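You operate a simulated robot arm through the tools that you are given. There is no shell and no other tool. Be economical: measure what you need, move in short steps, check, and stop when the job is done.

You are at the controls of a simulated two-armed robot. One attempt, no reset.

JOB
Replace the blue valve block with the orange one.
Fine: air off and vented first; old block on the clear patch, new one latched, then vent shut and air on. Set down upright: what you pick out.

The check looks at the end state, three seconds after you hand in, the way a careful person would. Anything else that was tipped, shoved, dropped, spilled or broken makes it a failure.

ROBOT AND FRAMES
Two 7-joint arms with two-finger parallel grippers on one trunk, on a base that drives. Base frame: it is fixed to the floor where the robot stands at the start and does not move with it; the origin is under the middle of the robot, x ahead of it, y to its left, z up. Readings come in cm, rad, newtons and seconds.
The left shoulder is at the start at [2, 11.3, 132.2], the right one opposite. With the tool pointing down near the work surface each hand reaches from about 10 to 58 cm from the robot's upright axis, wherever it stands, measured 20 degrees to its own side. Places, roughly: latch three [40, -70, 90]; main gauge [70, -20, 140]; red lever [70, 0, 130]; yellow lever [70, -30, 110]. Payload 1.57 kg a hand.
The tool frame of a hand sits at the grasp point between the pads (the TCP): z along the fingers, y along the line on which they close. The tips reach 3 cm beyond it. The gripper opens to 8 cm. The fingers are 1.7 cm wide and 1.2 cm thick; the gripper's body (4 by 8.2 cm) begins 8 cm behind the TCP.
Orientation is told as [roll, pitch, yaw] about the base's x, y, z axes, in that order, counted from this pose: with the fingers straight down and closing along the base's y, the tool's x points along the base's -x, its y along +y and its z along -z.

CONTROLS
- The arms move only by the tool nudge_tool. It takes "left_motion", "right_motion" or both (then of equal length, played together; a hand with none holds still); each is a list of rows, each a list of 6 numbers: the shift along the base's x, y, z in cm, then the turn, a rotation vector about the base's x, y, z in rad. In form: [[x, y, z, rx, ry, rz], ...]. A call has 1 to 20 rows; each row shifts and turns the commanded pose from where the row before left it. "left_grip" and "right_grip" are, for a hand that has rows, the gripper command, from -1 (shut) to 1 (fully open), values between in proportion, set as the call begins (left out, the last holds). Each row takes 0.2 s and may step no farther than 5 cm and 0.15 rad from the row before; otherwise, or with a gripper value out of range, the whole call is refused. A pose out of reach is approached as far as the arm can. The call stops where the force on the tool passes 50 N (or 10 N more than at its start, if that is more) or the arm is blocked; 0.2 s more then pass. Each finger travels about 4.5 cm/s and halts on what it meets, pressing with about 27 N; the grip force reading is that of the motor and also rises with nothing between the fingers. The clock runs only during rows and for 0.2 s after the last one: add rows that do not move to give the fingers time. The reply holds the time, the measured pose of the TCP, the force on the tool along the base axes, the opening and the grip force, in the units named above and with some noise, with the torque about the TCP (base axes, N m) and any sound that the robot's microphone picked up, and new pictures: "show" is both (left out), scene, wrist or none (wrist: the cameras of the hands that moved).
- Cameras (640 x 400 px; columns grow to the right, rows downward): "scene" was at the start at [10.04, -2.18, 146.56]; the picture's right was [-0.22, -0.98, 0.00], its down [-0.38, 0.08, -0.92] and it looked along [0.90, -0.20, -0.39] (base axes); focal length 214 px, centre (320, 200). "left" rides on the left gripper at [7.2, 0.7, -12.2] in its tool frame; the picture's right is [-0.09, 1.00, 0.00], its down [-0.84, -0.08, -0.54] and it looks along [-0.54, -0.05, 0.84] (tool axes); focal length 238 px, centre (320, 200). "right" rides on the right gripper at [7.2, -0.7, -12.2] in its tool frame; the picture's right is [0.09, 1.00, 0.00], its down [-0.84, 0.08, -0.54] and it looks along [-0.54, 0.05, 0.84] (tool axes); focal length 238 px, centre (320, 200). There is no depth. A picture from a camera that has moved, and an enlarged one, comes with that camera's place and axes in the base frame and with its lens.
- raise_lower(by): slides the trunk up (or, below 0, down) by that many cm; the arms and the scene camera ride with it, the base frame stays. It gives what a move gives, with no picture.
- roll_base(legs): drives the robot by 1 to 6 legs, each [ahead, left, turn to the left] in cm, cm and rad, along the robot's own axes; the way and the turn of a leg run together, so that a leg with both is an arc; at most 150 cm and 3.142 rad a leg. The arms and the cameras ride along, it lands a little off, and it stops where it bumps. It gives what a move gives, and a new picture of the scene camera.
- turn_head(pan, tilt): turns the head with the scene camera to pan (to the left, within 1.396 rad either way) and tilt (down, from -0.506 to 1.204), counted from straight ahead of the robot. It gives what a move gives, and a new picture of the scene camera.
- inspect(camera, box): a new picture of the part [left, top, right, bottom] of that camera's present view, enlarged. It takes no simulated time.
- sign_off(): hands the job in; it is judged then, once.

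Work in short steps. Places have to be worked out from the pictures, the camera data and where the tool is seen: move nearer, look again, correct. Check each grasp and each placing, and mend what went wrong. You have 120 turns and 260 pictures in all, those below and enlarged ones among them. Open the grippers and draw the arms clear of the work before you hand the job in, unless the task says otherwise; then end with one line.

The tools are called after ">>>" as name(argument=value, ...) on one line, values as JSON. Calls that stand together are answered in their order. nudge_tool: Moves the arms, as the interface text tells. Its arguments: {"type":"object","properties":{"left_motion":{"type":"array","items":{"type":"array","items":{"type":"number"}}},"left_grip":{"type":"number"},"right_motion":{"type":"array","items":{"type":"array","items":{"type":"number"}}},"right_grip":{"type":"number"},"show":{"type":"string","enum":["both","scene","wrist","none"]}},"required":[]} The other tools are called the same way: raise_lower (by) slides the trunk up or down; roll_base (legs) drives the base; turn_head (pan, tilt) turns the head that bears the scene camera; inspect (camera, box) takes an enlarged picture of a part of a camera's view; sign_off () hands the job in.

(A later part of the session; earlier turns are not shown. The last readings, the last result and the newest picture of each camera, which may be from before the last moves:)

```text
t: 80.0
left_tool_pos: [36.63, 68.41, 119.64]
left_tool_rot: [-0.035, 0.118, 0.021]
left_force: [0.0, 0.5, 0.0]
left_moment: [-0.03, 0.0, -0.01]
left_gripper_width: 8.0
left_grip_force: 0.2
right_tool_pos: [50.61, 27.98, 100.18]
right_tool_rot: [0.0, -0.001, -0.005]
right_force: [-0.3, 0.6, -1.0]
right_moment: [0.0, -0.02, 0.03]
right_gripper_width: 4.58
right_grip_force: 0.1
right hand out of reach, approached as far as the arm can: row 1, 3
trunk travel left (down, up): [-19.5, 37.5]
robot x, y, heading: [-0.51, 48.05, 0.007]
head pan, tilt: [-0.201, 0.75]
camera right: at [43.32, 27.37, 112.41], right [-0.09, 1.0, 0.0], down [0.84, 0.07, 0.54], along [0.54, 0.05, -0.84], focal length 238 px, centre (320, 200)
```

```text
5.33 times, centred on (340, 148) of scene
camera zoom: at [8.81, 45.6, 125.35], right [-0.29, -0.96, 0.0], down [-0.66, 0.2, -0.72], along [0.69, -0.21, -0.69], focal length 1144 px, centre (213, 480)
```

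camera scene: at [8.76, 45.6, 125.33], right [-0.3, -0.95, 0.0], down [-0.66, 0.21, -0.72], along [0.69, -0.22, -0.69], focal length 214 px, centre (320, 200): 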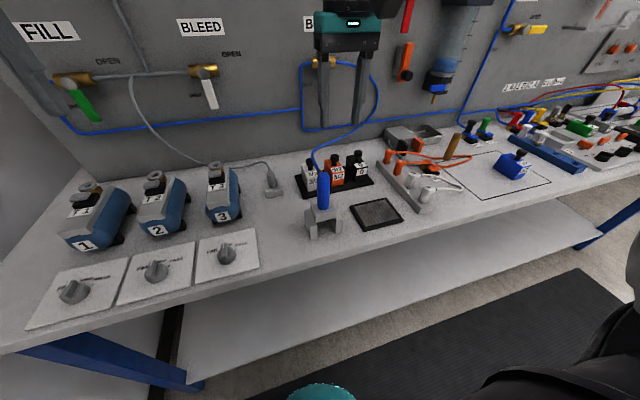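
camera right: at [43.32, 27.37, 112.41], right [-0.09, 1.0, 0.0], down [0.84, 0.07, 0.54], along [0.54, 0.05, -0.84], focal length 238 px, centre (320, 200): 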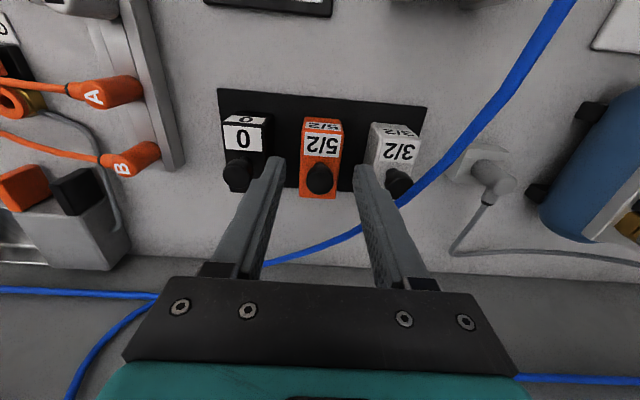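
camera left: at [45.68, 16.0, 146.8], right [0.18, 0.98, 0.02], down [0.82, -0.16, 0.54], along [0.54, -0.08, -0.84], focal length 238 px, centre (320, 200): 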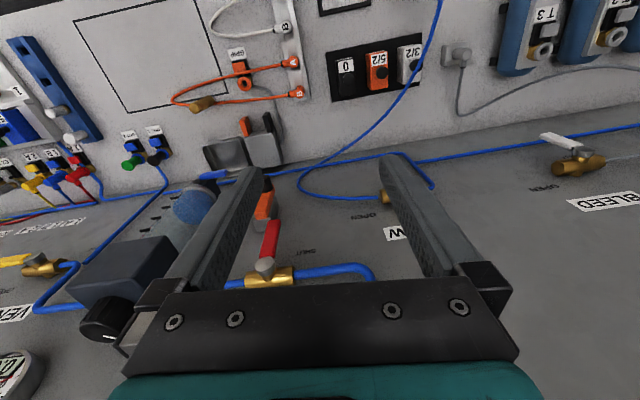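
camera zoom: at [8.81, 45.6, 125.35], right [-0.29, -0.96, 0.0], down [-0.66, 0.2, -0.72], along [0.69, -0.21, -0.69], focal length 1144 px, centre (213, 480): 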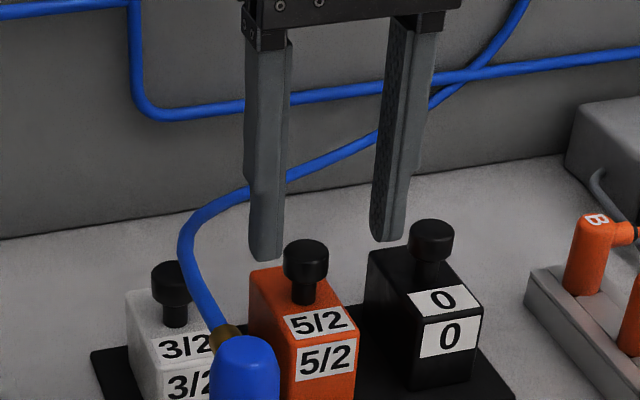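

The fingers are centred on the orange block, with about 0.4 cm to the white one. I'll descend straight to grip height.

>>> nudge_tool(right_motion=[[0, -0.05, -1.5, 0, 0, 0], [0, 0, -1.2, 0, 0, 0], [0, 0, -1.0, 0, 0, 0], [0, 0, -0.5, 0, 0, 0], [0, 0, 0, 0, 0, 0]], show="wrist")

>>> inspect(camera="scene", box=[280, 120, 400, 195])

>>> inspect(camera="right", box=[240, 100, 400, 200])

```text
t: 81.2
left_tool_pos: [36.59, 68.45, 119.74]
left_tool_rot: [-0.032, 0.119, 0.018]
left_force: [-0.2, 0.6, 0.3]
left_moment: [-0.04, -0.01, 0.0]
left_gripper_width: 7.96
left_grip_force: 0.0
right_tool_pos: [49.98, 27.64, 96.35]
right_tool_rot: [0.002, -0.001, -0.008]
right_force: [0.5, 0.2, 0.3]
right_moment: [-0.02, 0.0, 0.03]
right_gripper_width: 4.62
right_grip_force: 0.0
right hand out of reach, approached as far as the arm can: row 2
trunk travel left (down, up): [-19.5, 37.5]
robot x, y, heading: [-0.36, 48.21, 0.002]
head pan, tilt: [-0.201, 0.75]
camera right: at [42.81, 27.09, 108.35], right [-0.09, 1.0, 0.0], down [0.84, 0.07, 0.54], along [0.54, 0.05, -0.84], focal length 238 px, centre (320, 200)
```

right: 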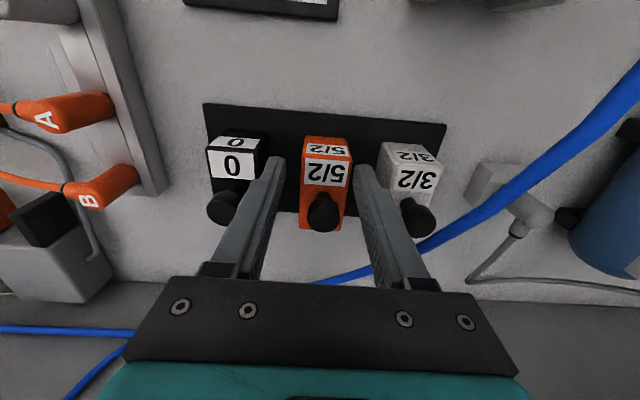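

```text
5.33 times, centred on (340, 158) of scene
camera zoom: at [8.81, 45.59, 125.36], right [-0.29, -0.96, 0.0], down [-0.66, 0.2, -0.72], along [0.69, -0.21, -0.69], focal length 1144 px, centre (213, 427)
```

zoom: 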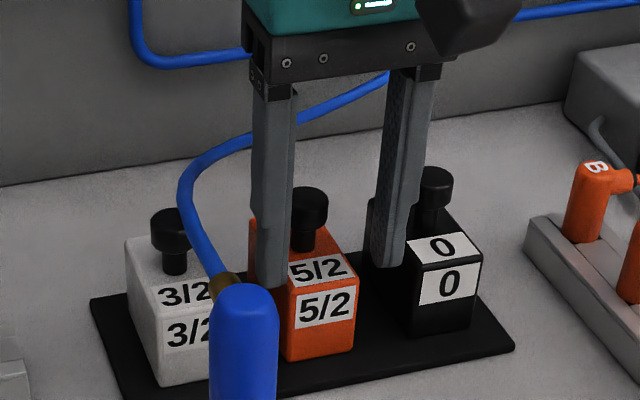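

```text
4.00 times, centred on (320, 150) of right
camera zoom: at [42.81, 27.09, 108.35], right [-0.09, 1.0, 0.0], down [0.84, 0.07, 0.54], along [0.54, 0.05, -0.84], focal length 953 px, centre (320, 400)
```

zoom: 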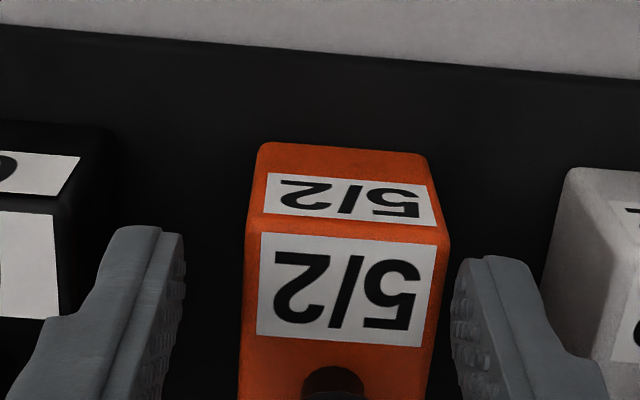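

The arm is at its reach limit and drifted back toward [50, 27.6]. I'll lift, lower the trunk 7 cm for more reach, and re-approach.

>>> nudge_tool(right_motion=[[0, 0, 3, 0, 0, 0], [0, 0, 4, 0, 0, 0], [0, 0, 4, 0, 0, 0]], show="none")

>>> raise_lower(by=-7)

>>> nudge_tool(right_motion=[[0.7, 0.2, 0, 0, 0, 0], [0.6, 0.2, 0, 0, 0, 0], [0, 0, 0, 0, 0, 0]], show="wrist")

```text
t: 82.0
left_tool_pos: [36.62, 68.34, 119.61]
left_tool_rot: [-0.032, 0.117, 0.021]
left_force: [-0.6, 0.4, 0.0]
left_moment: [0.0, 0.01, 0.04]
left_gripper_width: 8.0
left_grip_force: 0.1
right_tool_pos: [50.18, 27.71, 107.22]
right_tool_rot: [0.001, 0.0, -0.008]
right_force: [0.0, -0.1, -0.3]
right_moment: [0.0, 0.02, -0.01]
right_gripper_width: 4.59
right_grip_force: 0.0
trunk travel left (down, up): [-19.5, 37.5]
robot x, y, heading: [0.0, 47.9, 0.005]
head pan, tilt: [-0.201, 0.75]
```

```text
t: 83.1
left_tool_pos: [36.73, 68.34, 112.64]
left_tool_rot: [-0.032, 0.119, 0.018]
left_force: [0.0, -0.2, 0.7]
left_moment: [0.01, 0.0, -0.02]
left_gripper_width: 8.02
left_grip_force: 0.0
right_tool_pos: [50.3, 27.87, 100.15]
right_tool_rot: [0.002, 0.0, -0.008]
right_force: [0.2, -0.7, -0.4]
right_moment: [0.01, -0.02, 0.01]
right_gripper_width: 4.62
right_grip_force: 0.1
trunk travel left (down, up): [-12.5, 44.5]
robot x, y, heading: [-0.1, 48.53, 0.002]
head pan, tilt: [-0.201, 0.75]
```

```text
t: 83.9
left_tool_pos: [36.61, 68.45, 112.61]
left_tool_rot: [-0.033, 0.119, 0.019]
left_force: [0.4, 0.0, -0.3]
left_moment: [0.01, -0.04, 0.0]
left_gripper_width: 7.98
left_grip_force: 0.1
right_tool_pos: [50.18, 27.84, 100.04]
right_tool_rot: [0.001, 0.0, -0.006]
right_force: [-0.3, 0.1, 0.4]
right_moment: [0.01, 0.0, 0.01]
right_gripper_width: 4.6
right_grip_force: 0.0
right hand out of reach, approached as far as the arm can: row 1, 2
trunk travel left (down, up): [-12.5, 44.5]
robot x, y, heading: [-0.18, 48.24, 0.005]
head pan, tilt: [-0.201, 0.75]
camera right: at [43.07, 27.19, 112.36], right [-0.09, 1.0, 0.0], down [0.84, 0.07, 0.54], along [0.54, 0.05, -0.84], focal length 238 px, centre (320, 200)
```

right: 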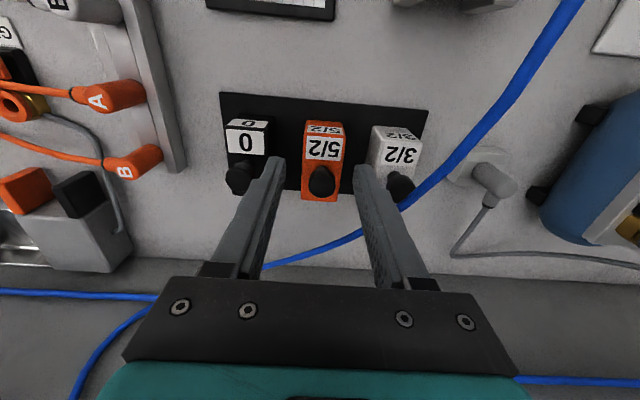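

Reach is no better, so the base needs to come closer. The scene shows the base front well short of the bench edge. I'll pull the hand back and up, then drive ahead 4 cm.

>>> nudge_tool(right_motion=[[0, 0, 3, 0, 0, 0], [-3.5, 0, 0, 0, 0, 0], [0, 0, 0, 0, 0, 0]], show="none")

>>> roll_base(legs=[[4, 0, 0]])

```text
t: 84.7
left_tool_pos: [36.7, 68.45, 112.69]
left_tool_rot: [-0.033, 0.119, 0.019]
left_force: [-0.3, 0.0, 0.6]
left_moment: [0.03, 0.0, 0.0]
left_gripper_width: 8.0
left_grip_force: 0.0
right_tool_pos: [46.27, 27.49, 103.07]
right_tool_rot: [0.002, -0.002, -0.007]
right_force: [-0.2, 0.4, -0.6]
right_moment: [0.02, 0.0, -0.02]
right_gripper_width: 4.59
right_grip_force: 0.0
right hand out of reach, approached as far as the arm can: row 1
trunk travel left (down, up): [-12.5, 44.5]
robot x, y, heading: [-0.24, 48.02, 0.006]
head pan, tilt: [-0.201, 0.75]
```

```text
t: 85.5
left_tool_pos: [40.69, 68.38, 112.61]
left_tool_rot: [-0.033, 0.119, 0.017]
left_force: [0.2, 0.1, -0.4]
left_moment: [-0.02, 0.0, 0.0]
left_gripper_width: 7.97
left_grip_force: 0.0
right_tool_pos: [50.35, 27.42, 102.91]
right_tool_rot: [0.001, 0.0, -0.008]
right_force: [-0.2, -0.2, 0.8]
right_moment: [0.0, 0.0, -0.01]
right_gripper_width: 4.62
right_grip_force: 0.1
trunk travel left (down, up): [-12.5, 44.5]
robot x, y, heading: [4.02, 48.16, 0.003]
head pan, tilt: [-0.201, 0.75]
camera scene: at [12.88, 45.59, 118.37], right [-0.29, -0.96, 0.0], down [-0.66, 0.2, -0.73], along [0.7, -0.21, -0.69], focal length 214 px, centre (320, 200)
```

scene: 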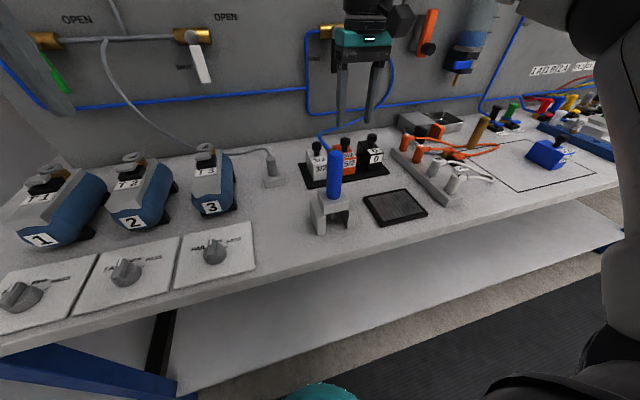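

The drive was clean. Now I'll go to [51.3, 28.0] and descend with the robot closer.

>>> nudge_tool(right_motion=[[0.95, 0.58, -1.5, 0, 0, 0], [0, 0, -1.5, 0, 0, 0], [0, 0, -1.5, 0, 0, 0], [0, 0, 0, 0, 0, 0]], show="wrist")

>>> inspect(camera="right", box=[240, 100, 400, 200])

```text
t: 86.5
left_tool_pos: [40.68, 68.5, 112.59]
left_tool_rot: [-0.037, 0.118, 0.02]
left_force: [0.2, 0.4, -0.7]
left_moment: [0.05, 0.01, 0.02]
left_gripper_width: 7.98
left_grip_force: 0.0
right_tool_pos: [51.27, 27.96, 98.59]
right_tool_rot: [0.002, -0.002, -0.008]
right_force: [-0.4, 0.1, 0.3]
right_moment: [0.01, 0.02, 0.02]
right_gripper_width: 4.6
right_grip_force: 0.0
trunk travel left (down, up): [-12.5, 44.5]
robot x, y, heading: [3.83, 47.92, -0.004]
head pan, tilt: [-0.201, 0.75]
camera right: at [44.09, 27.44, 110.72], right [-0.09, 1.0, 0.0], down [0.84, 0.07, 0.54], along [0.54, 0.05, -0.84], focal length 238 px, centre (320, 200)
```

right: 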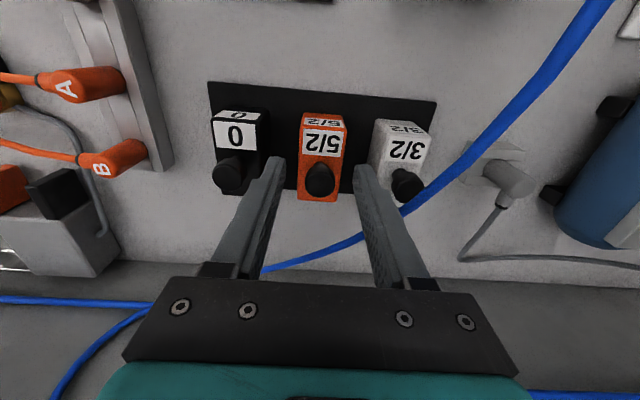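

```text
4.00 times, centred on (320, 150) of right
camera zoom: at [44.09, 27.44, 110.72], right [-0.09, 1.0, 0.0], down [0.84, 0.07, 0.54], along [0.54, 0.05, -0.84], focal length 953 px, centre (320, 400)
```

zoom: 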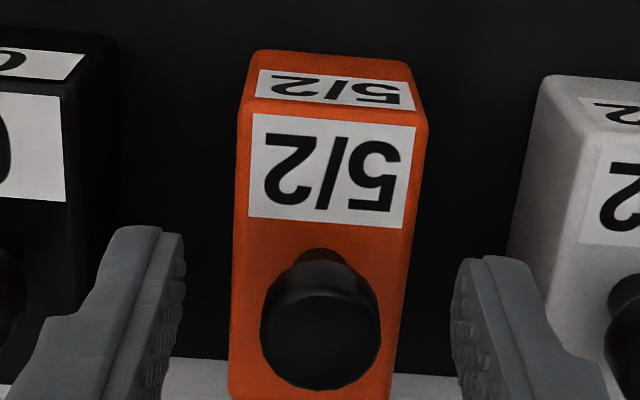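

Centred with clear gaps both sides. I'll go down the last 2.8 cm and look before closing.

>>> nudge_tool(right_motion=[[0, 0, -1.2, 0, 0, 0], [0, 0, -1.0, 0, 0, 0], [0, 0, -0.6, 0, 0, 0], [0, 0, 0, 0, 0, 0]], show="none")

>>> inspect(camera="right", box=[240, 80, 400, 180])

>>> inspect(camera="scene", box=[290, 110, 410, 185])

```text
t: 87.5
left_tool_pos: [40.67, 68.51, 112.56]
left_tool_rot: [-0.038, 0.119, 0.02]
left_force: [0.0, 0.9, 0.6]
left_moment: [-0.01, 0.0, -0.01]
left_gripper_width: 8.03
left_grip_force: 0.0
right_tool_pos: [51.2, 28.04, 95.67]
right_tool_rot: [0.001, 0.001, -0.006]
right_force: [-0.7, -0.6, -0.2]
right_moment: [0.03, -0.01, -0.01]
right_gripper_width: 4.61
right_grip_force: 0.1
trunk travel left (down, up): [-12.5, 44.5]
robot x, y, heading: [4.06, 48.22, 0.003]
head pan, tilt: [-0.201, 0.75]
```

```text
4.00 times, centred on (320, 130) of right
camera zoom: at [44.07, 27.51, 107.91], right [-0.09, 1.0, 0.0], down [0.84, 0.07, 0.54], along [0.54, 0.05, -0.84], focal length 953 px, centre (320, 480)
```

zoom: 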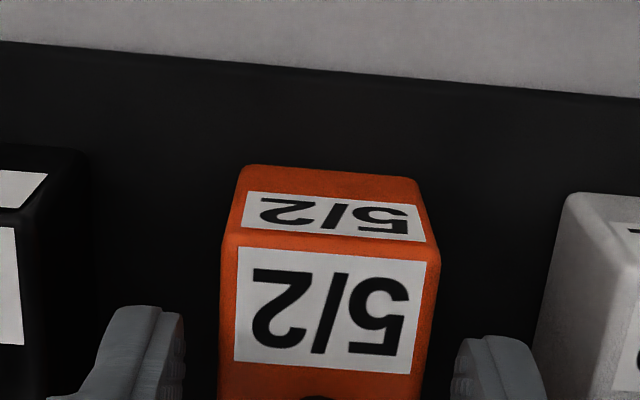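

```text
5.33 times, centred on (350, 148) of scene
camera zoom: at [12.85, 45.68, 118.39], right [-0.28, -0.96, 0.0], down [-0.66, 0.19, -0.73], along [0.7, -0.2, -0.69], focal length 1144 px, centre (160, 480)
```

zoom: 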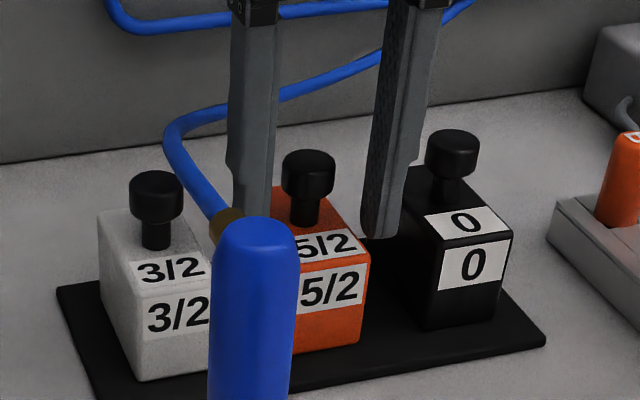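

Compared with the blue grip, the orange block sits about 0.45 cm further and 0.2 cm lower relative to the hand. I'll correct that so the seating reference carries over, then close.

>>> nudge_tool(right_motion=[[0.45, 0, -0.1, 0, 0, 0], [0, 0, -0.07, 0, 0, 0], [0, 0, 0, 0, 0, 0]], show="none")

>>> nudge_tool(right_motion=[[0, 0, 0, 0, 0, 0], [0, 0, 0, 0, 0, 0], [0, 0, 0, 0, 0, 0], [0, 0, 0, 0, 0, 0]], right_grip=-1, show="none")

>>> inspect(camera="right", box=[240, 80, 400, 180])

```text
t: 88.3
left_tool_pos: [40.69, 68.44, 112.45]
left_tool_rot: [-0.038, 0.119, 0.019]
left_force: [-0.8, -0.2, -0.3]
left_moment: [0.01, -0.02, 0.0]
left_gripper_width: 8.0
left_grip_force: 0.0
right_tool_pos: [51.66, 28.07, 95.48]
right_tool_rot: [0.001, -0.001, -0.006]
right_force: [-0.6, -0.9, 0.1]
right_moment: [-0.03, -0.06, 0.02]
right_gripper_width: 4.58
right_grip_force: 0.1
trunk travel left (down, up): [-12.5, 44.5]
robot x, y, heading: [3.82, 48.19, -0.0]
head pan, tilt: [-0.201, 0.75]
```

```text
t: 89.3
left_tool_pos: [40.65, 68.43, 112.56]
left_tool_rot: [-0.036, 0.118, 0.017]
left_force: [0.1, -0.3, -0.2]
left_moment: [0.01, -0.02, -0.01]
left_gripper_width: 8.02
left_grip_force: 0.0
right_tool_pos: [51.71, 28.16, 95.62]
right_tool_rot: [0.001, 0.001, -0.006]
right_force: [0.3, 0.1, 1.3]
right_moment: [0.06, -0.02, 0.03]
right_gripper_width: 3.54
right_grip_force: 27.0
trunk travel left (down, up): [-12.5, 44.5]
robot x, y, heading: [3.9, 47.94, 0.001]
head pan, tilt: [-0.201, 0.75]
```

```text
4.00 times, centred on (320, 130) of right
camera zoom: at [44.49, 27.51, 107.76], right [-0.09, 1.0, 0.0], down [0.84, 0.07, 0.54], along [0.54, 0.05, -0.84], focal length 953 px, centre (320, 480)
```

zoom: 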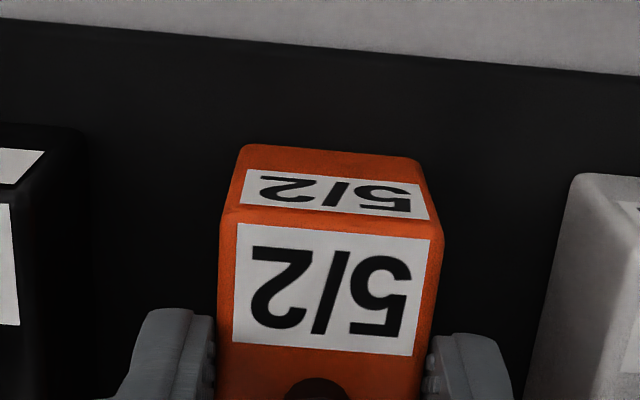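

The grip now matches the blue one, at width 3.54 cm. I'll lift 2.2 cm, draw it forward from under the hose, then raise it.

>>> nudge_tool(right_motion=[[0, 0, 0.5, 0, 0, 0], [0, 0, 0.8, 0, 0, 0], [0, 0, 0.9, 0, 0, 0], [0, 0, 0, 0, 0, 0]], show="none")

>>> inspect(camera="scene", box=[290, 90, 410, 165])

>>> inspect(camera="right", box=[160, 80, 480, 280])

```text
t: 90.3
left_tool_pos: [40.61, 68.4, 112.52]
left_tool_rot: [-0.038, 0.12, 0.018]
left_force: [0.2, 0.2, -0.1]
left_moment: [0.0, 0.02, 0.03]
left_gripper_width: 8.0
left_grip_force: 0.0
right_tool_pos: [51.8, 28.04, 97.7]
right_tool_rot: [0.002, 0.001, -0.007]
right_force: [0.3, 0.5, -2.6]
right_moment: [0.02, 0.0, 0.0]
right_gripper_width: 3.55
right_grip_force: 26.9
trunk travel left (down, up): [-12.5, 44.5]
robot x, y, heading: [3.79, 48.24, 0.002]
head pan, tilt: [-0.201, 0.75]
```

```text
5.33 times, centred on (350, 128) of scene
camera zoom: at [12.86, 45.67, 118.39], right [-0.28, -0.96, 0.0], down [-0.66, 0.19, -0.73], along [0.7, -0.2, -0.69], focal length 1144 px, centre (160, 587)
```

zoom: 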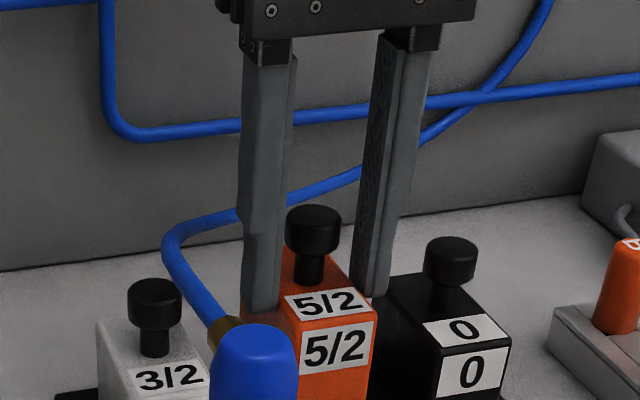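

```text
2.00 times, centred on (320, 180) of right
camera zoom: at [44.53, 27.48, 110.0], right [-0.08, 1.0, 0.0], down [0.84, 0.07, 0.54], along [0.54, 0.05, -0.84], focal length 477 px, centre (320, 240)
```

zoom: 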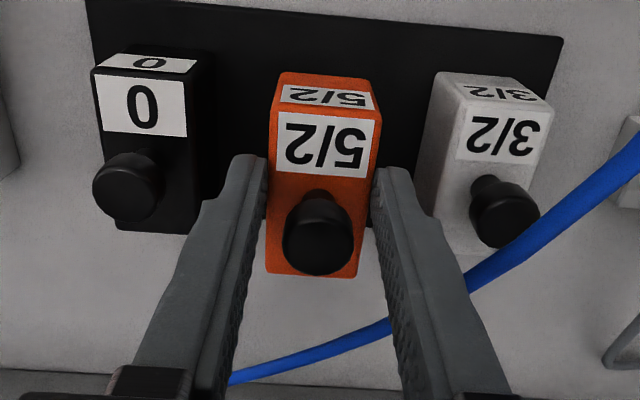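

The block lifted free of the tray and clear of the hose. I'll draw it forward 6.5 cm and then raise it.

>>> nudge_tool(right_motion=[[-2, -0.2, 0, 0, 0, 0], [-2.5, -0.3, 0, 0, 0, 0], [-2, -0.5, 1, 0, 0, 0], [0, -0.5, 3, 0, 0, 0], [0, -0.5, 4, 0, 0, 0], [0, 0, 4, 0, 0, 0], [0, 0, 2, 0, 0, 0]], show="scene")

```text
t: 92.0
left_tool_pos: [40.63, 68.37, 112.67]
left_tool_rot: [-0.037, 0.118, 0.02]
left_force: [0.3, -0.1, 0.0]
left_moment: [-0.01, 0.01, 0.03]
left_gripper_width: 8.02
left_grip_force: 0.1
right_tool_pos: [45.31, 26.08, 111.74]
right_tool_rot: [0.002, 0.001, -0.006]
right_force: [-0.1, 0.9, -2.0]
right_moment: [0.0, -0.02, 0.0]
right_gripper_width: 3.55
right_grip_force: 26.9
trunk travel left (down, up): [-12.5, 44.5]
robot x, y, heading: [4.07, 47.97, 0.003]
head pan, tilt: [-0.201, 0.75]
camera scene: at [12.86, 45.68, 118.4], right [-0.28, -0.96, 0.0], down [-0.66, 0.19, -0.73], along [0.7, -0.2, -0.68], focal length 214 px, centre (320, 200)
```

scene: 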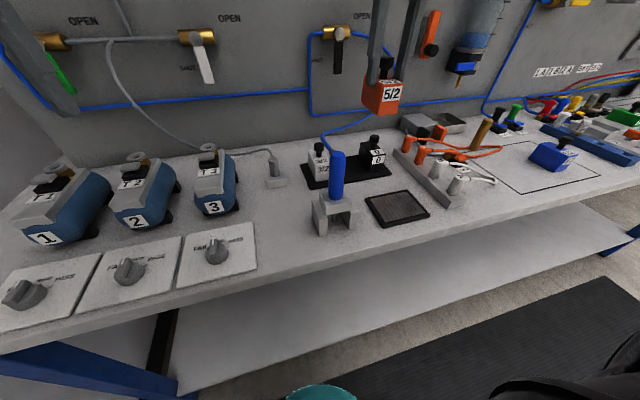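

The orange block is held upright. I'll drive 78 cm right to bring it over slot 1.

>>> roll_base(legs=[[0, -78, 0]])

>>> turn_head(pan=-0.4, tilt=0.75)

>>> inspect(camera="right", box=[0, 0, 640, 400])

```text
t: 96.1
left_tool_pos: [40.67, -9.51, 112.61]
left_tool_rot: [-0.037, 0.118, 0.014]
left_force: [-0.2, -0.7, 0.1]
left_moment: [0.01, 0.02, 0.02]
left_gripper_width: 7.97
left_grip_force: 0.1
right_tool_pos: [44.98, -51.98, 111.69]
right_tool_rot: [0.002, -0.002, -0.011]
right_force: [0.1, -0.3, -1.9]
right_moment: [-0.03, 0.03, -0.02]
right_gripper_width: 3.53
right_grip_force: 27.0
trunk travel left (down, up): [-12.5, 44.5]
robot x, y, heading: [4.25, -29.69, -0.003]
head pan, tilt: [-0.201, 0.75]
camera scene: at [12.83, -32.18, 118.41], right [-0.28, -0.96, 0.0], down [-0.66, 0.19, -0.73], along [0.7, -0.21, -0.68], focal length 214 px, centre (320, 200)
```

scene: 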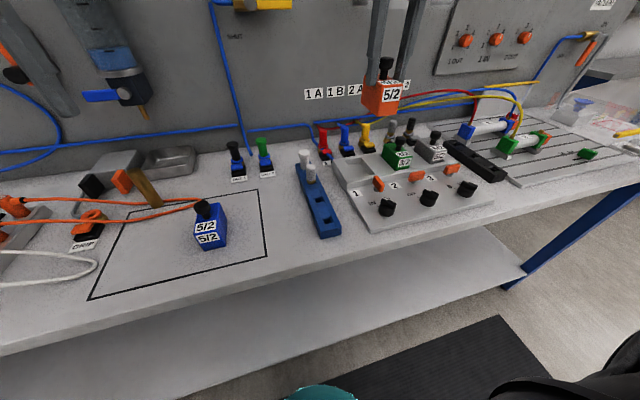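

```text
t: 96.9
left_tool_pos: [40.78, -9.63, 112.58]
left_tool_rot: [-0.034, 0.118, 0.014]
left_force: [-0.4, 0.9, -0.8]
left_moment: [0.0, -0.04, -0.02]
left_gripper_width: 8.01
left_grip_force: 0.2
right_tool_pos: [45.11, -51.91, 111.74]
right_tool_rot: [0.002, -0.001, -0.012]
right_force: [0.8, -0.5, -1.6]
right_moment: [0.01, 0.01, 0.0]
right_gripper_width: 3.5
right_grip_force: 26.9
trunk travel left (down, up): [-12.5, 44.5]
robot x, y, heading: [3.78, -29.67, -0.003]
head pan, tilt: [-0.4, 0.75]
camera scene: at [12.52, -33.05, 118.43], right [-0.39, -0.92, 0.0], down [-0.63, 0.27, -0.73], along [0.67, -0.29, -0.68], focal length 214 px, centre (320, 200)
```

scene: 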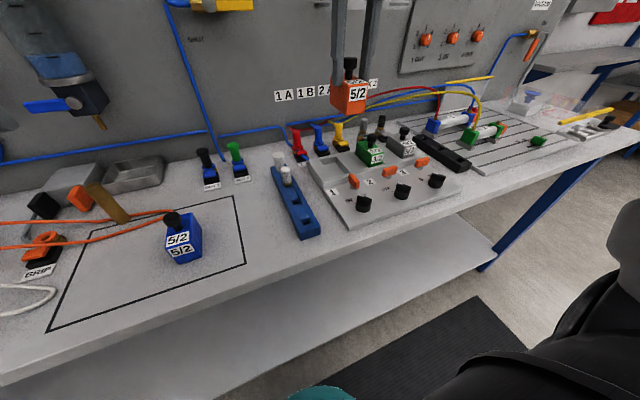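

```text
1.00 times, centred on (320, 200) of right (not enlarged: the box is as wide or as high as the picture)
camera zoom: at [37.91, -52.49, 123.92], right [-0.08, 1.0, 0.0], down [0.84, 0.07, 0.54], along [0.54, 0.04, -0.84], focal length 238 px, centre (320, 200)
```

zoom: 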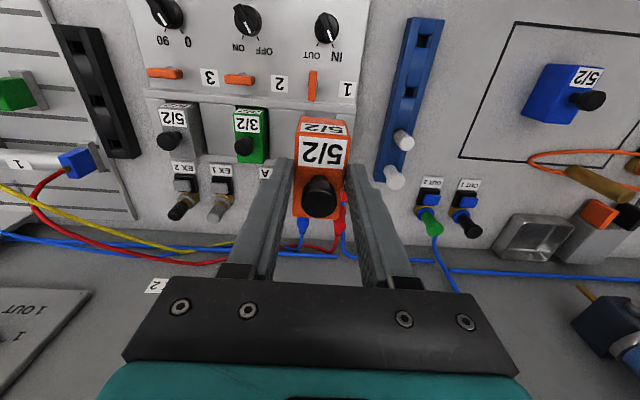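

The hand is over the slot at [45.1, -51.9, 111.7]. The seating reference is [48.28, -51.85, 96.0]. I'll align and go down to z 101 to check.

>>> nudge_tool(right_motion=[[1.6, 0.03, -2.5, 0, 0, 0.004], [1.6, 0.02, -3, 0, 0, 0], [0, 0, -3, 0, 0, 0], [0, 0, -2, 0, 0, 0], [0, 0, 0, 0, 0, 0]], show="wrist")

>>> inspect(camera="scene", box=[290, 90, 418, 170])

>>> inspect(camera="right", box=[240, 80, 400, 180])

```text
t: 98.1
left_tool_pos: [40.86, -9.48, 112.62]
left_tool_rot: [-0.035, 0.12, 0.013]
left_force: [-0.5, -0.3, 0.0]
left_moment: [-0.02, -0.01, -0.01]
left_gripper_width: 8.0
left_grip_force: 0.0
right_tool_pos: [48.21, -51.96, 101.21]
right_tool_rot: [0.001, 0.0, -0.011]
right_force: [0.1, -0.1, -1.1]
right_moment: [-0.01, 0.02, 0.03]
right_gripper_width: 3.54
right_grip_force: 26.9
trunk travel left (down, up): [-12.5, 44.5]
robot x, y, heading: [3.76, -29.34, -0.004]
head pan, tilt: [-0.4, 0.75]
camera right: at [41.09, -52.41, 113.42], right [-0.08, 1.0, 0.0], down [0.84, 0.07, 0.54], along [0.54, 0.05, -0.84], focal length 238 px, centre (320, 200)
```

right: 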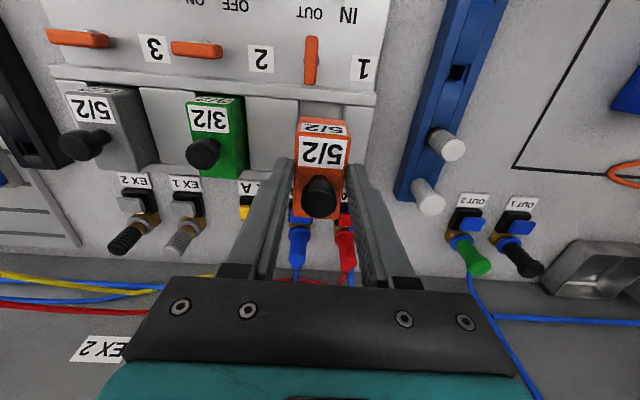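

```text
5.00 times, centred on (354, 130) of scene
camera zoom: at [12.52, -33.05, 118.43], right [-0.39, -0.92, 0.0], down [-0.63, 0.27, -0.73], along [0.67, -0.29, -0.68], focal length 1072 px, centre (150, 550)
```

zoom: 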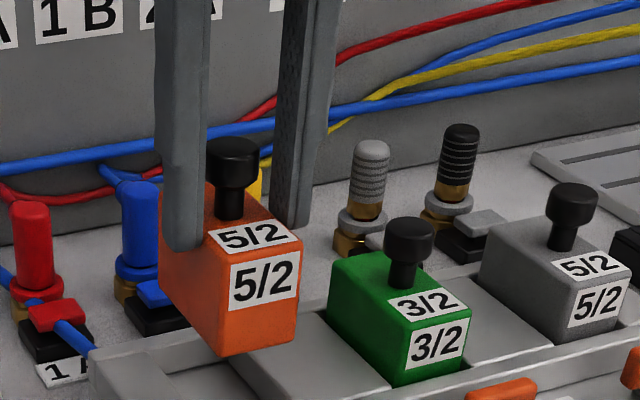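

```text
4.00 times, centred on (320, 130) of right
camera zoom: at [41.09, -52.41, 113.42], right [-0.08, 1.0, 0.0], down [0.84, 0.07, 0.54], along [0.54, 0.05, -0.84], focal length 953 px, centre (320, 480)
```

zoom: 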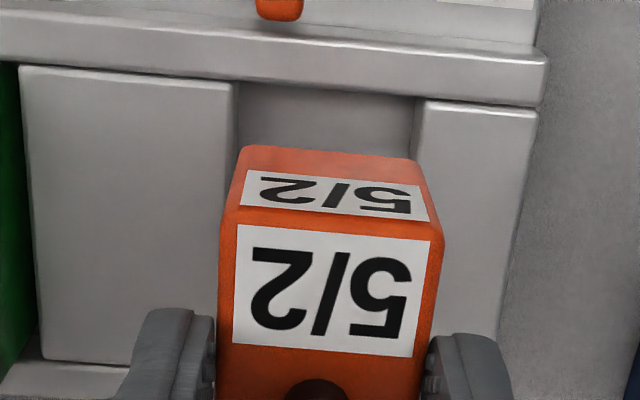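

Aligned over the open slot. I'll descend with small steps and check the force as it enters.

>>> nudge_tool(right_motion=[[0.05, 0.08, -1.2, 0, 0, 0], [0, 0, -0.8, 0, 0, 0], [0, 0, -0.6, 0, 0, 0], [0, 0, -0.5, 0, 0, 0], [0, 0, 0, 0, 0, 0]], show="none")

>>> inspect(camera="scene", box=[290, 110, 418, 190])

>>> inspect(camera="right", box=[240, 80, 400, 180])

```text
t: 99.3
left_tool_pos: [40.8, -9.43, 112.65]
left_tool_rot: [-0.037, 0.12, 0.014]
left_force: [0.0, 0.4, -0.1]
left_moment: [-0.03, -0.01, 0.0]
left_gripper_width: 8.0
left_grip_force: 0.0
right_tool_pos: [48.22, -51.87, 98.07]
right_tool_rot: [0.002, -0.001, -0.007]
right_force: [0.7, -0.1, -1.5]
right_moment: [-0.02, 0.03, 0.04]
right_gripper_width: 3.53
right_grip_force: 27.4
trunk travel left (down, up): [-12.5, 44.5]
robot x, y, heading: [4.2, -29.75, -0.004]
head pan, tilt: [-0.4, 0.75]
```

```text
5.00 times, centred on (354, 150) of scene
camera zoom: at [12.52, -33.05, 118.43], right [-0.39, -0.92, 0.0], down [-0.63, 0.27, -0.73], along [0.67, -0.29, -0.68], focal length 1072 px, centre (150, 450)
```

zoom: 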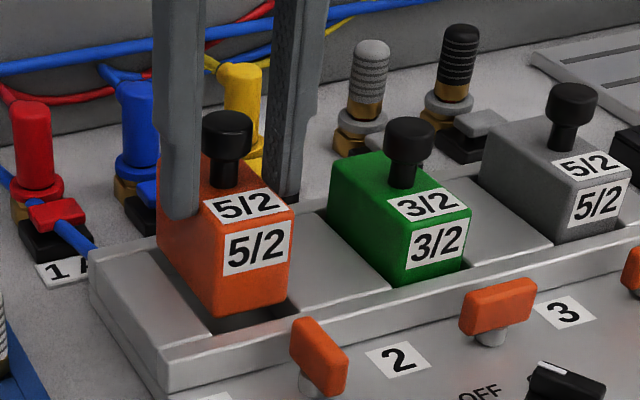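

```text
4.00 times, centred on (320, 130) of right
camera zoom: at [41.16, -52.37, 110.34], right [-0.08, 1.0, 0.0], down [0.84, 0.07, 0.54], along [0.54, 0.05, -0.84], focal length 953 px, centre (320, 480)
```

zoom: 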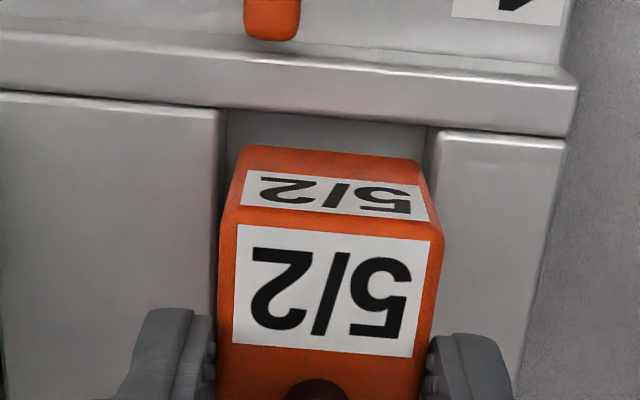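

It is going into the slot cleanly with no side force. I'll continue to the seating height.

>>> nudge_tool(right_motion=[[0.03, 0, -0.5, 0, 0, 0], [0, 0, -0.5, 0, 0, 0], [0, 0, -0.4, 0, 0, 0], [0, 0, -0.3, 0, 0, 0], [0, 0, -0.2, 0, 0, 0], [0, 0, 0, 0, 0, 0]], show="none")

>>> inspect(camera="scene", box=[290, 110, 418, 190])

>>> inspect(camera="right", box=[240, 80, 400, 180])

```text
t: 100.7
left_tool_pos: [40.78, -9.49, 112.53]
left_tool_rot: [-0.038, 0.118, 0.014]
left_force: [0.1, 0.6, 0.0]
left_moment: [0.0, 0.02, -0.01]
left_gripper_width: 7.99
left_grip_force: 0.1
right_tool_pos: [48.4, -51.78, 96.24]
right_tool_rot: [0.002, -0.001, -0.008]
right_force: [-0.1, -0.2, -1.2]
right_moment: [-0.01, -0.01, 0.03]
right_gripper_width: 3.53
right_grip_force: 27.4
trunk travel left (down, up): [-12.5, 44.5]
robot x, y, heading: [3.84, -29.38, -0.003]
head pan, tilt: [-0.4, 0.75]
```

```text
5.00 times, centred on (354, 150) of scene
camera zoom: at [12.52, -33.05, 118.43], right [-0.39, -0.92, 0.0], down [-0.63, 0.27, -0.73], along [0.67, -0.29, -0.68], focal length 1072 px, centre (150, 450)
```

zoom: 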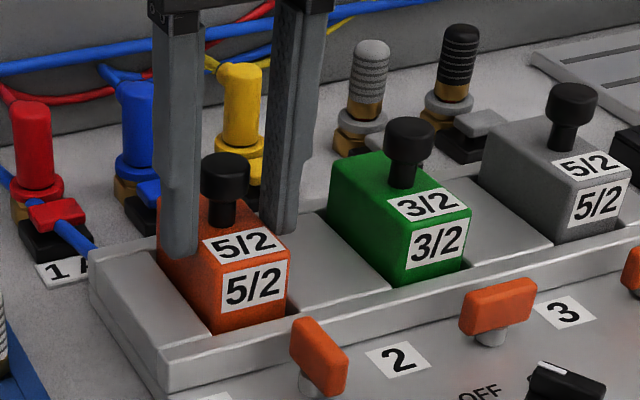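

```text
4.00 times, centred on (320, 130) of right
camera zoom: at [41.21, -52.41, 108.42], right [-0.08, 1.0, 0.0], down [0.84, 0.07, 0.54], along [0.54, 0.05, -0.84], focal length 953 px, centre (320, 480)
```

zoom: 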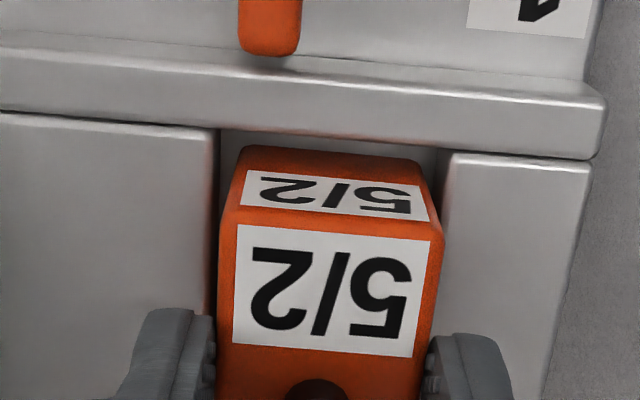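

It's nearly seated, with no contact force yet. I'll lower in small steps until it bottoms.

>>> nudge_tool(right_motion=[[0, 0, -0.15, 0, 0, 0], [0, 0, -0.15, 0, 0, 0]], show="none")

>>> nudge_tool(right_motion=[[0, 0, -0.15, 0, 0, 0], [0, 0, -0.15, 0, 0, 0]], show="none")

>>> inspect(camera="scene", box=[290, 110, 418, 190])

```text
t: 101.3
left_tool_pos: [40.74, -9.55, 112.66]
left_tool_rot: [-0.038, 0.118, 0.014]
left_force: [0.8, -0.6, 0.0]
left_moment: [-0.01, 0.0, -0.02]
left_gripper_width: 8.01
left_grip_force: 0.2
right_tool_pos: [48.27, -52.01, 96.21]
right_tool_rot: [0.001, -0.004, -0.008]
right_force: [-0.3, -2.9, 14.0]
right_moment: [-0.16, 0.5, 0.08]
right_gripper_width: 3.54
right_grip_force: 27.5
trunk travel left (down, up): [-12.5, 44.5]
robot x, y, heading: [4.11, -29.71, -0.006]
head pan, tilt: [-0.4, 0.75]
```

```text
t: 101.9
left_tool_pos: [40.62, -9.49, 112.7]
left_tool_rot: [-0.036, 0.12, 0.013]
left_force: [-1.2, 0.2, 0.3]
left_moment: [-0.03, 0.02, -0.03]
left_gripper_width: 8.01
left_grip_force: 0.0
right_tool_pos: [48.25, -51.87, 95.86]
right_tool_rot: [0.002, -0.004, -0.01]
right_force: [1.4, -5.1, 20.2]
right_moment: [-0.16, -0.1, 0.0]
right_gripper_width: 3.57
right_grip_force: 26.8
trunk travel left (down, up): [-12.5, 44.5]
robot x, y, heading: [4.17, -29.58, -0.003]
head pan, tilt: [-0.4, 0.75]
```

```text
5.00 times, centred on (354, 150) of scene
camera zoom: at [12.41, -33.03, 118.45], right [-0.39, -0.92, 0.0], down [-0.63, 0.27, -0.73], along [0.67, -0.29, -0.68], focal length 1072 px, centre (150, 450)
```

zoom: 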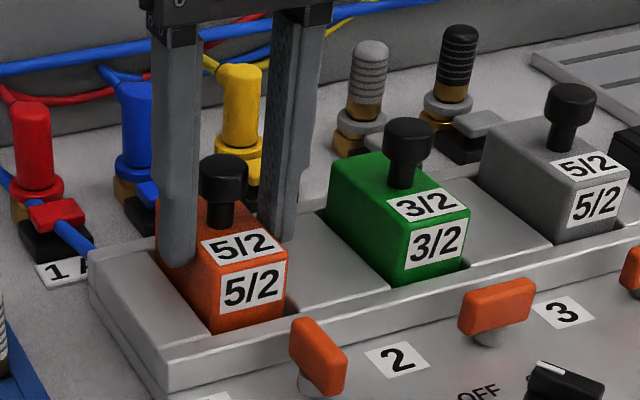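

Contact at 20 N near the reference height. I'll press slightly further to make sure it bottoms, then release.

>>> nudge_tool(right_motion=[[0, 0, -0.2, 0, 0, 0], [0, 0, 0, 0, 0, 0]], show="none")

>>> nudge_tool(right_motion=[[0, 0, 0, 0, 0, 0], [0, 0, 0, 0, 0, 0], [0, 0, 0, 0, 0, 0], [0, 0, 0, 0, 0, 0]], right_grip=0.3, show="none")

>>> nudge_tool(right_motion=[[0, 0, 1, 0, 0, 0], [0, 0, 2, 0, 0, 0], [0, 0, 3, 0, 0, 0], [0, 0, 3, 0, 0, 0], [0, 0, 0, 0, 0, 0]], show="none")

>>> inspect(camera="scene", box=[290, 110, 418, 190])

>>> inspect(camera="right", box=[200, 80, 440, 230])

```text
t: 102.5
left_tool_pos: [40.68, -9.56, 112.67]
left_tool_rot: [-0.036, 0.118, 0.014]
left_force: [0.3, -0.2, 0.4]
left_moment: [0.03, -0.01, -0.03]
left_gripper_width: 8.01
left_grip_force: 0.1
right_tool_pos: [48.39, -51.77, 95.58]
right_tool_rot: [0.002, -0.004, -0.009]
right_force: [2.2, -2.9, 19.4]
right_moment: [-0.12, -0.14, 0.0]
right_gripper_width: 3.56
right_grip_force: 26.7
trunk travel left (down, up): [-12.5, 44.5]
robot x, y, heading: [4.09, -29.82, -0.005]
head pan, tilt: [-0.4, 0.75]
```

```text
t: 103.5
left_tool_pos: [40.79, -9.51, 112.57]
left_tool_rot: [-0.037, 0.118, 0.014]
left_force: [0.3, 0.1, -0.4]
left_moment: [0.01, -0.02, -0.02]
left_gripper_width: 7.98
left_grip_force: 0.1
right_tool_pos: [48.33, -51.7, 95.47]
right_tool_rot: [0.001, 0.001, -0.009]
right_force: [-0.2, 0.7, -0.8]
right_moment: [0.03, 0.0, 0.03]
right_gripper_width: 5.19
right_grip_force: 0.0
trunk travel left (down, up): [-12.5, 44.5]
robot x, y, heading: [3.86, -29.52, -0.007]
head pan, tilt: [-0.4, 0.75]
```

```text
t: 104.7
left_tool_pos: [40.76, -9.65, 112.59]
left_tool_rot: [-0.037, 0.119, 0.014]
left_force: [-0.5, 0.3, 0.1]
left_moment: [-0.01, 0.04, 0.0]
left_gripper_width: 8.0
left_grip_force: 0.0
right_tool_pos: [48.46, -51.75, 104.37]
right_tool_rot: [0.002, 0.001, -0.01]
right_force: [0.4, 0.5, 0.2]
right_moment: [0.01, -0.02, -0.03]
right_gripper_width: 5.19
right_grip_force: 0.1
trunk travel left (down, up): [-12.5, 44.5]
robot x, y, heading: [3.82, -29.76, -0.002]
head pan, tilt: [-0.4, 0.75]
```

```text
5.00 times, centred on (354, 150) of scene
camera zoom: at [12.51, -33.05, 118.43], right [-0.39, -0.92, 0.0], down [-0.63, 0.27, -0.73], along [0.67, -0.29, -0.68], focal length 1072 px, centre (150, 450)
```

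zoom: 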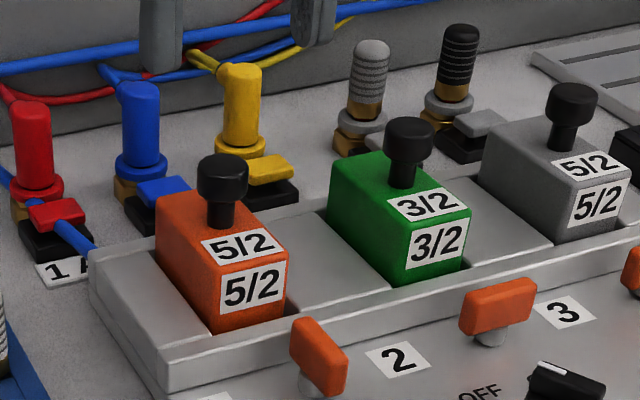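

```text
2.67 times, centred on (320, 155) of right
camera zoom: at [41.27, -52.37, 116.64], right [-0.08, 1.0, 0.0], down [0.84, 0.07, 0.54], along [0.54, 0.05, -0.84], focal length 636 px, centre (320, 320)
```

zoom: 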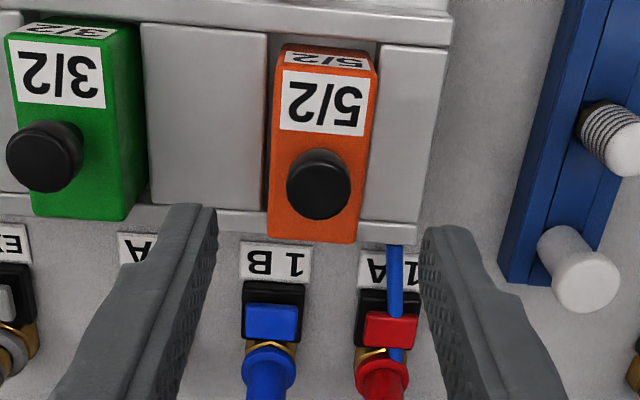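

The orange block sits level with its neighbours in slot 1. Next I'll move above the latch bar at [41.95, -53] with a narrow opening.

>>> nudge_tool(right_motion=[[-3.2, -0.6, 0, 0, 0, 0], [-3.3, -0.6, 0, 0, 0, 0], [0, 0, -3, 0, 0, 0], [0, 0, -2, 0, 0, 0], [0, 0, 0, 0, 0, 0]], right_grip=-0.4, show="wrist")

>>> inspect(camera="right", box=[240, 70, 400, 170])

>>> inspect(camera="scene", box=[290, 120, 418, 200])

```text
t: 105.9
left_tool_pos: [40.69, -9.48, 112.51]
left_tool_rot: [-0.036, 0.119, 0.014]
left_force: [0.5, -0.4, -0.4]
left_moment: [0.01, 0.01, -0.01]
left_gripper_width: 8.0
left_grip_force: 0.1
right_tool_pos: [41.82, -53.07, 99.53]
right_tool_rot: [0.001, -0.002, -0.008]
right_force: [0.4, 0.6, -0.4]
right_moment: [-0.02, 0.0, 0.04]
right_gripper_width: 2.41
right_grip_force: 0.1
trunk travel left (down, up): [-12.5, 44.5]
robot x, y, heading: [3.68, -29.65, -0.01]
head pan, tilt: [-0.4, 0.75]
camera right: at [34.62, -53.59, 111.64], right [-0.08, 1.0, 0.0], down [0.84, 0.07, 0.54], along [0.54, 0.05, -0.84], focal length 238 px, centre (320, 200)
```

right: 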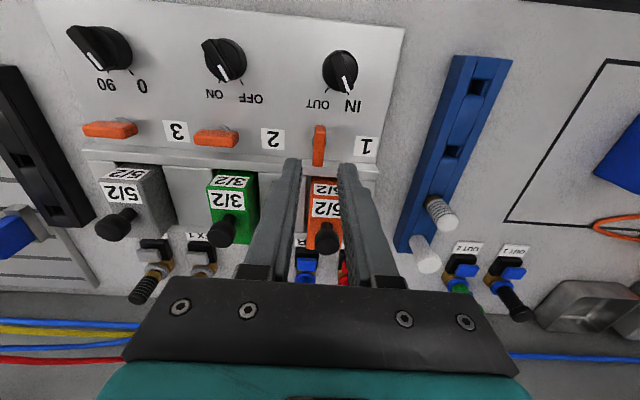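

```text
4.00 times, centred on (320, 120) of right
camera zoom: at [34.62, -53.59, 111.64], right [-0.08, 1.0, 0.0], down [0.84, 0.07, 0.54], along [0.54, 0.05, -0.84], focal length 953 px, centre (320, 520)
```

zoom: 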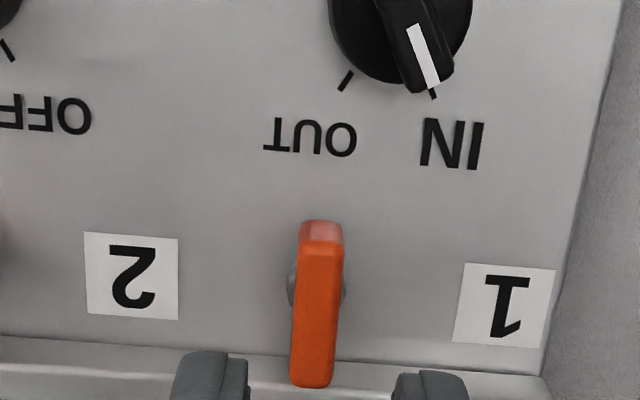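

```text
5.00 times, centred on (354, 160) of scene
camera zoom: at [12.5, -33.04, 118.43], right [-0.39, -0.92, 0.0], down [-0.63, 0.27, -0.73], along [0.67, -0.29, -0.68], focal length 1072 px, centre (150, 400)
```

zoom: 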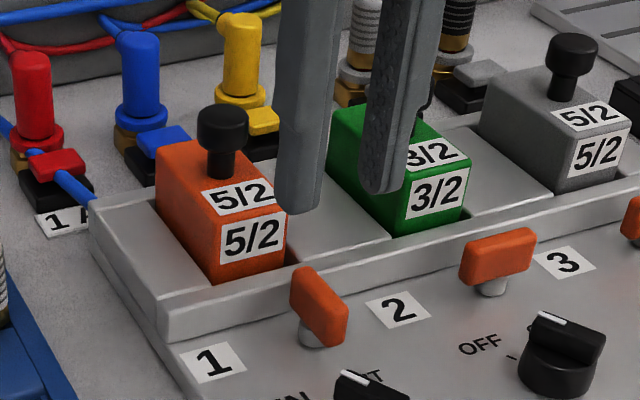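

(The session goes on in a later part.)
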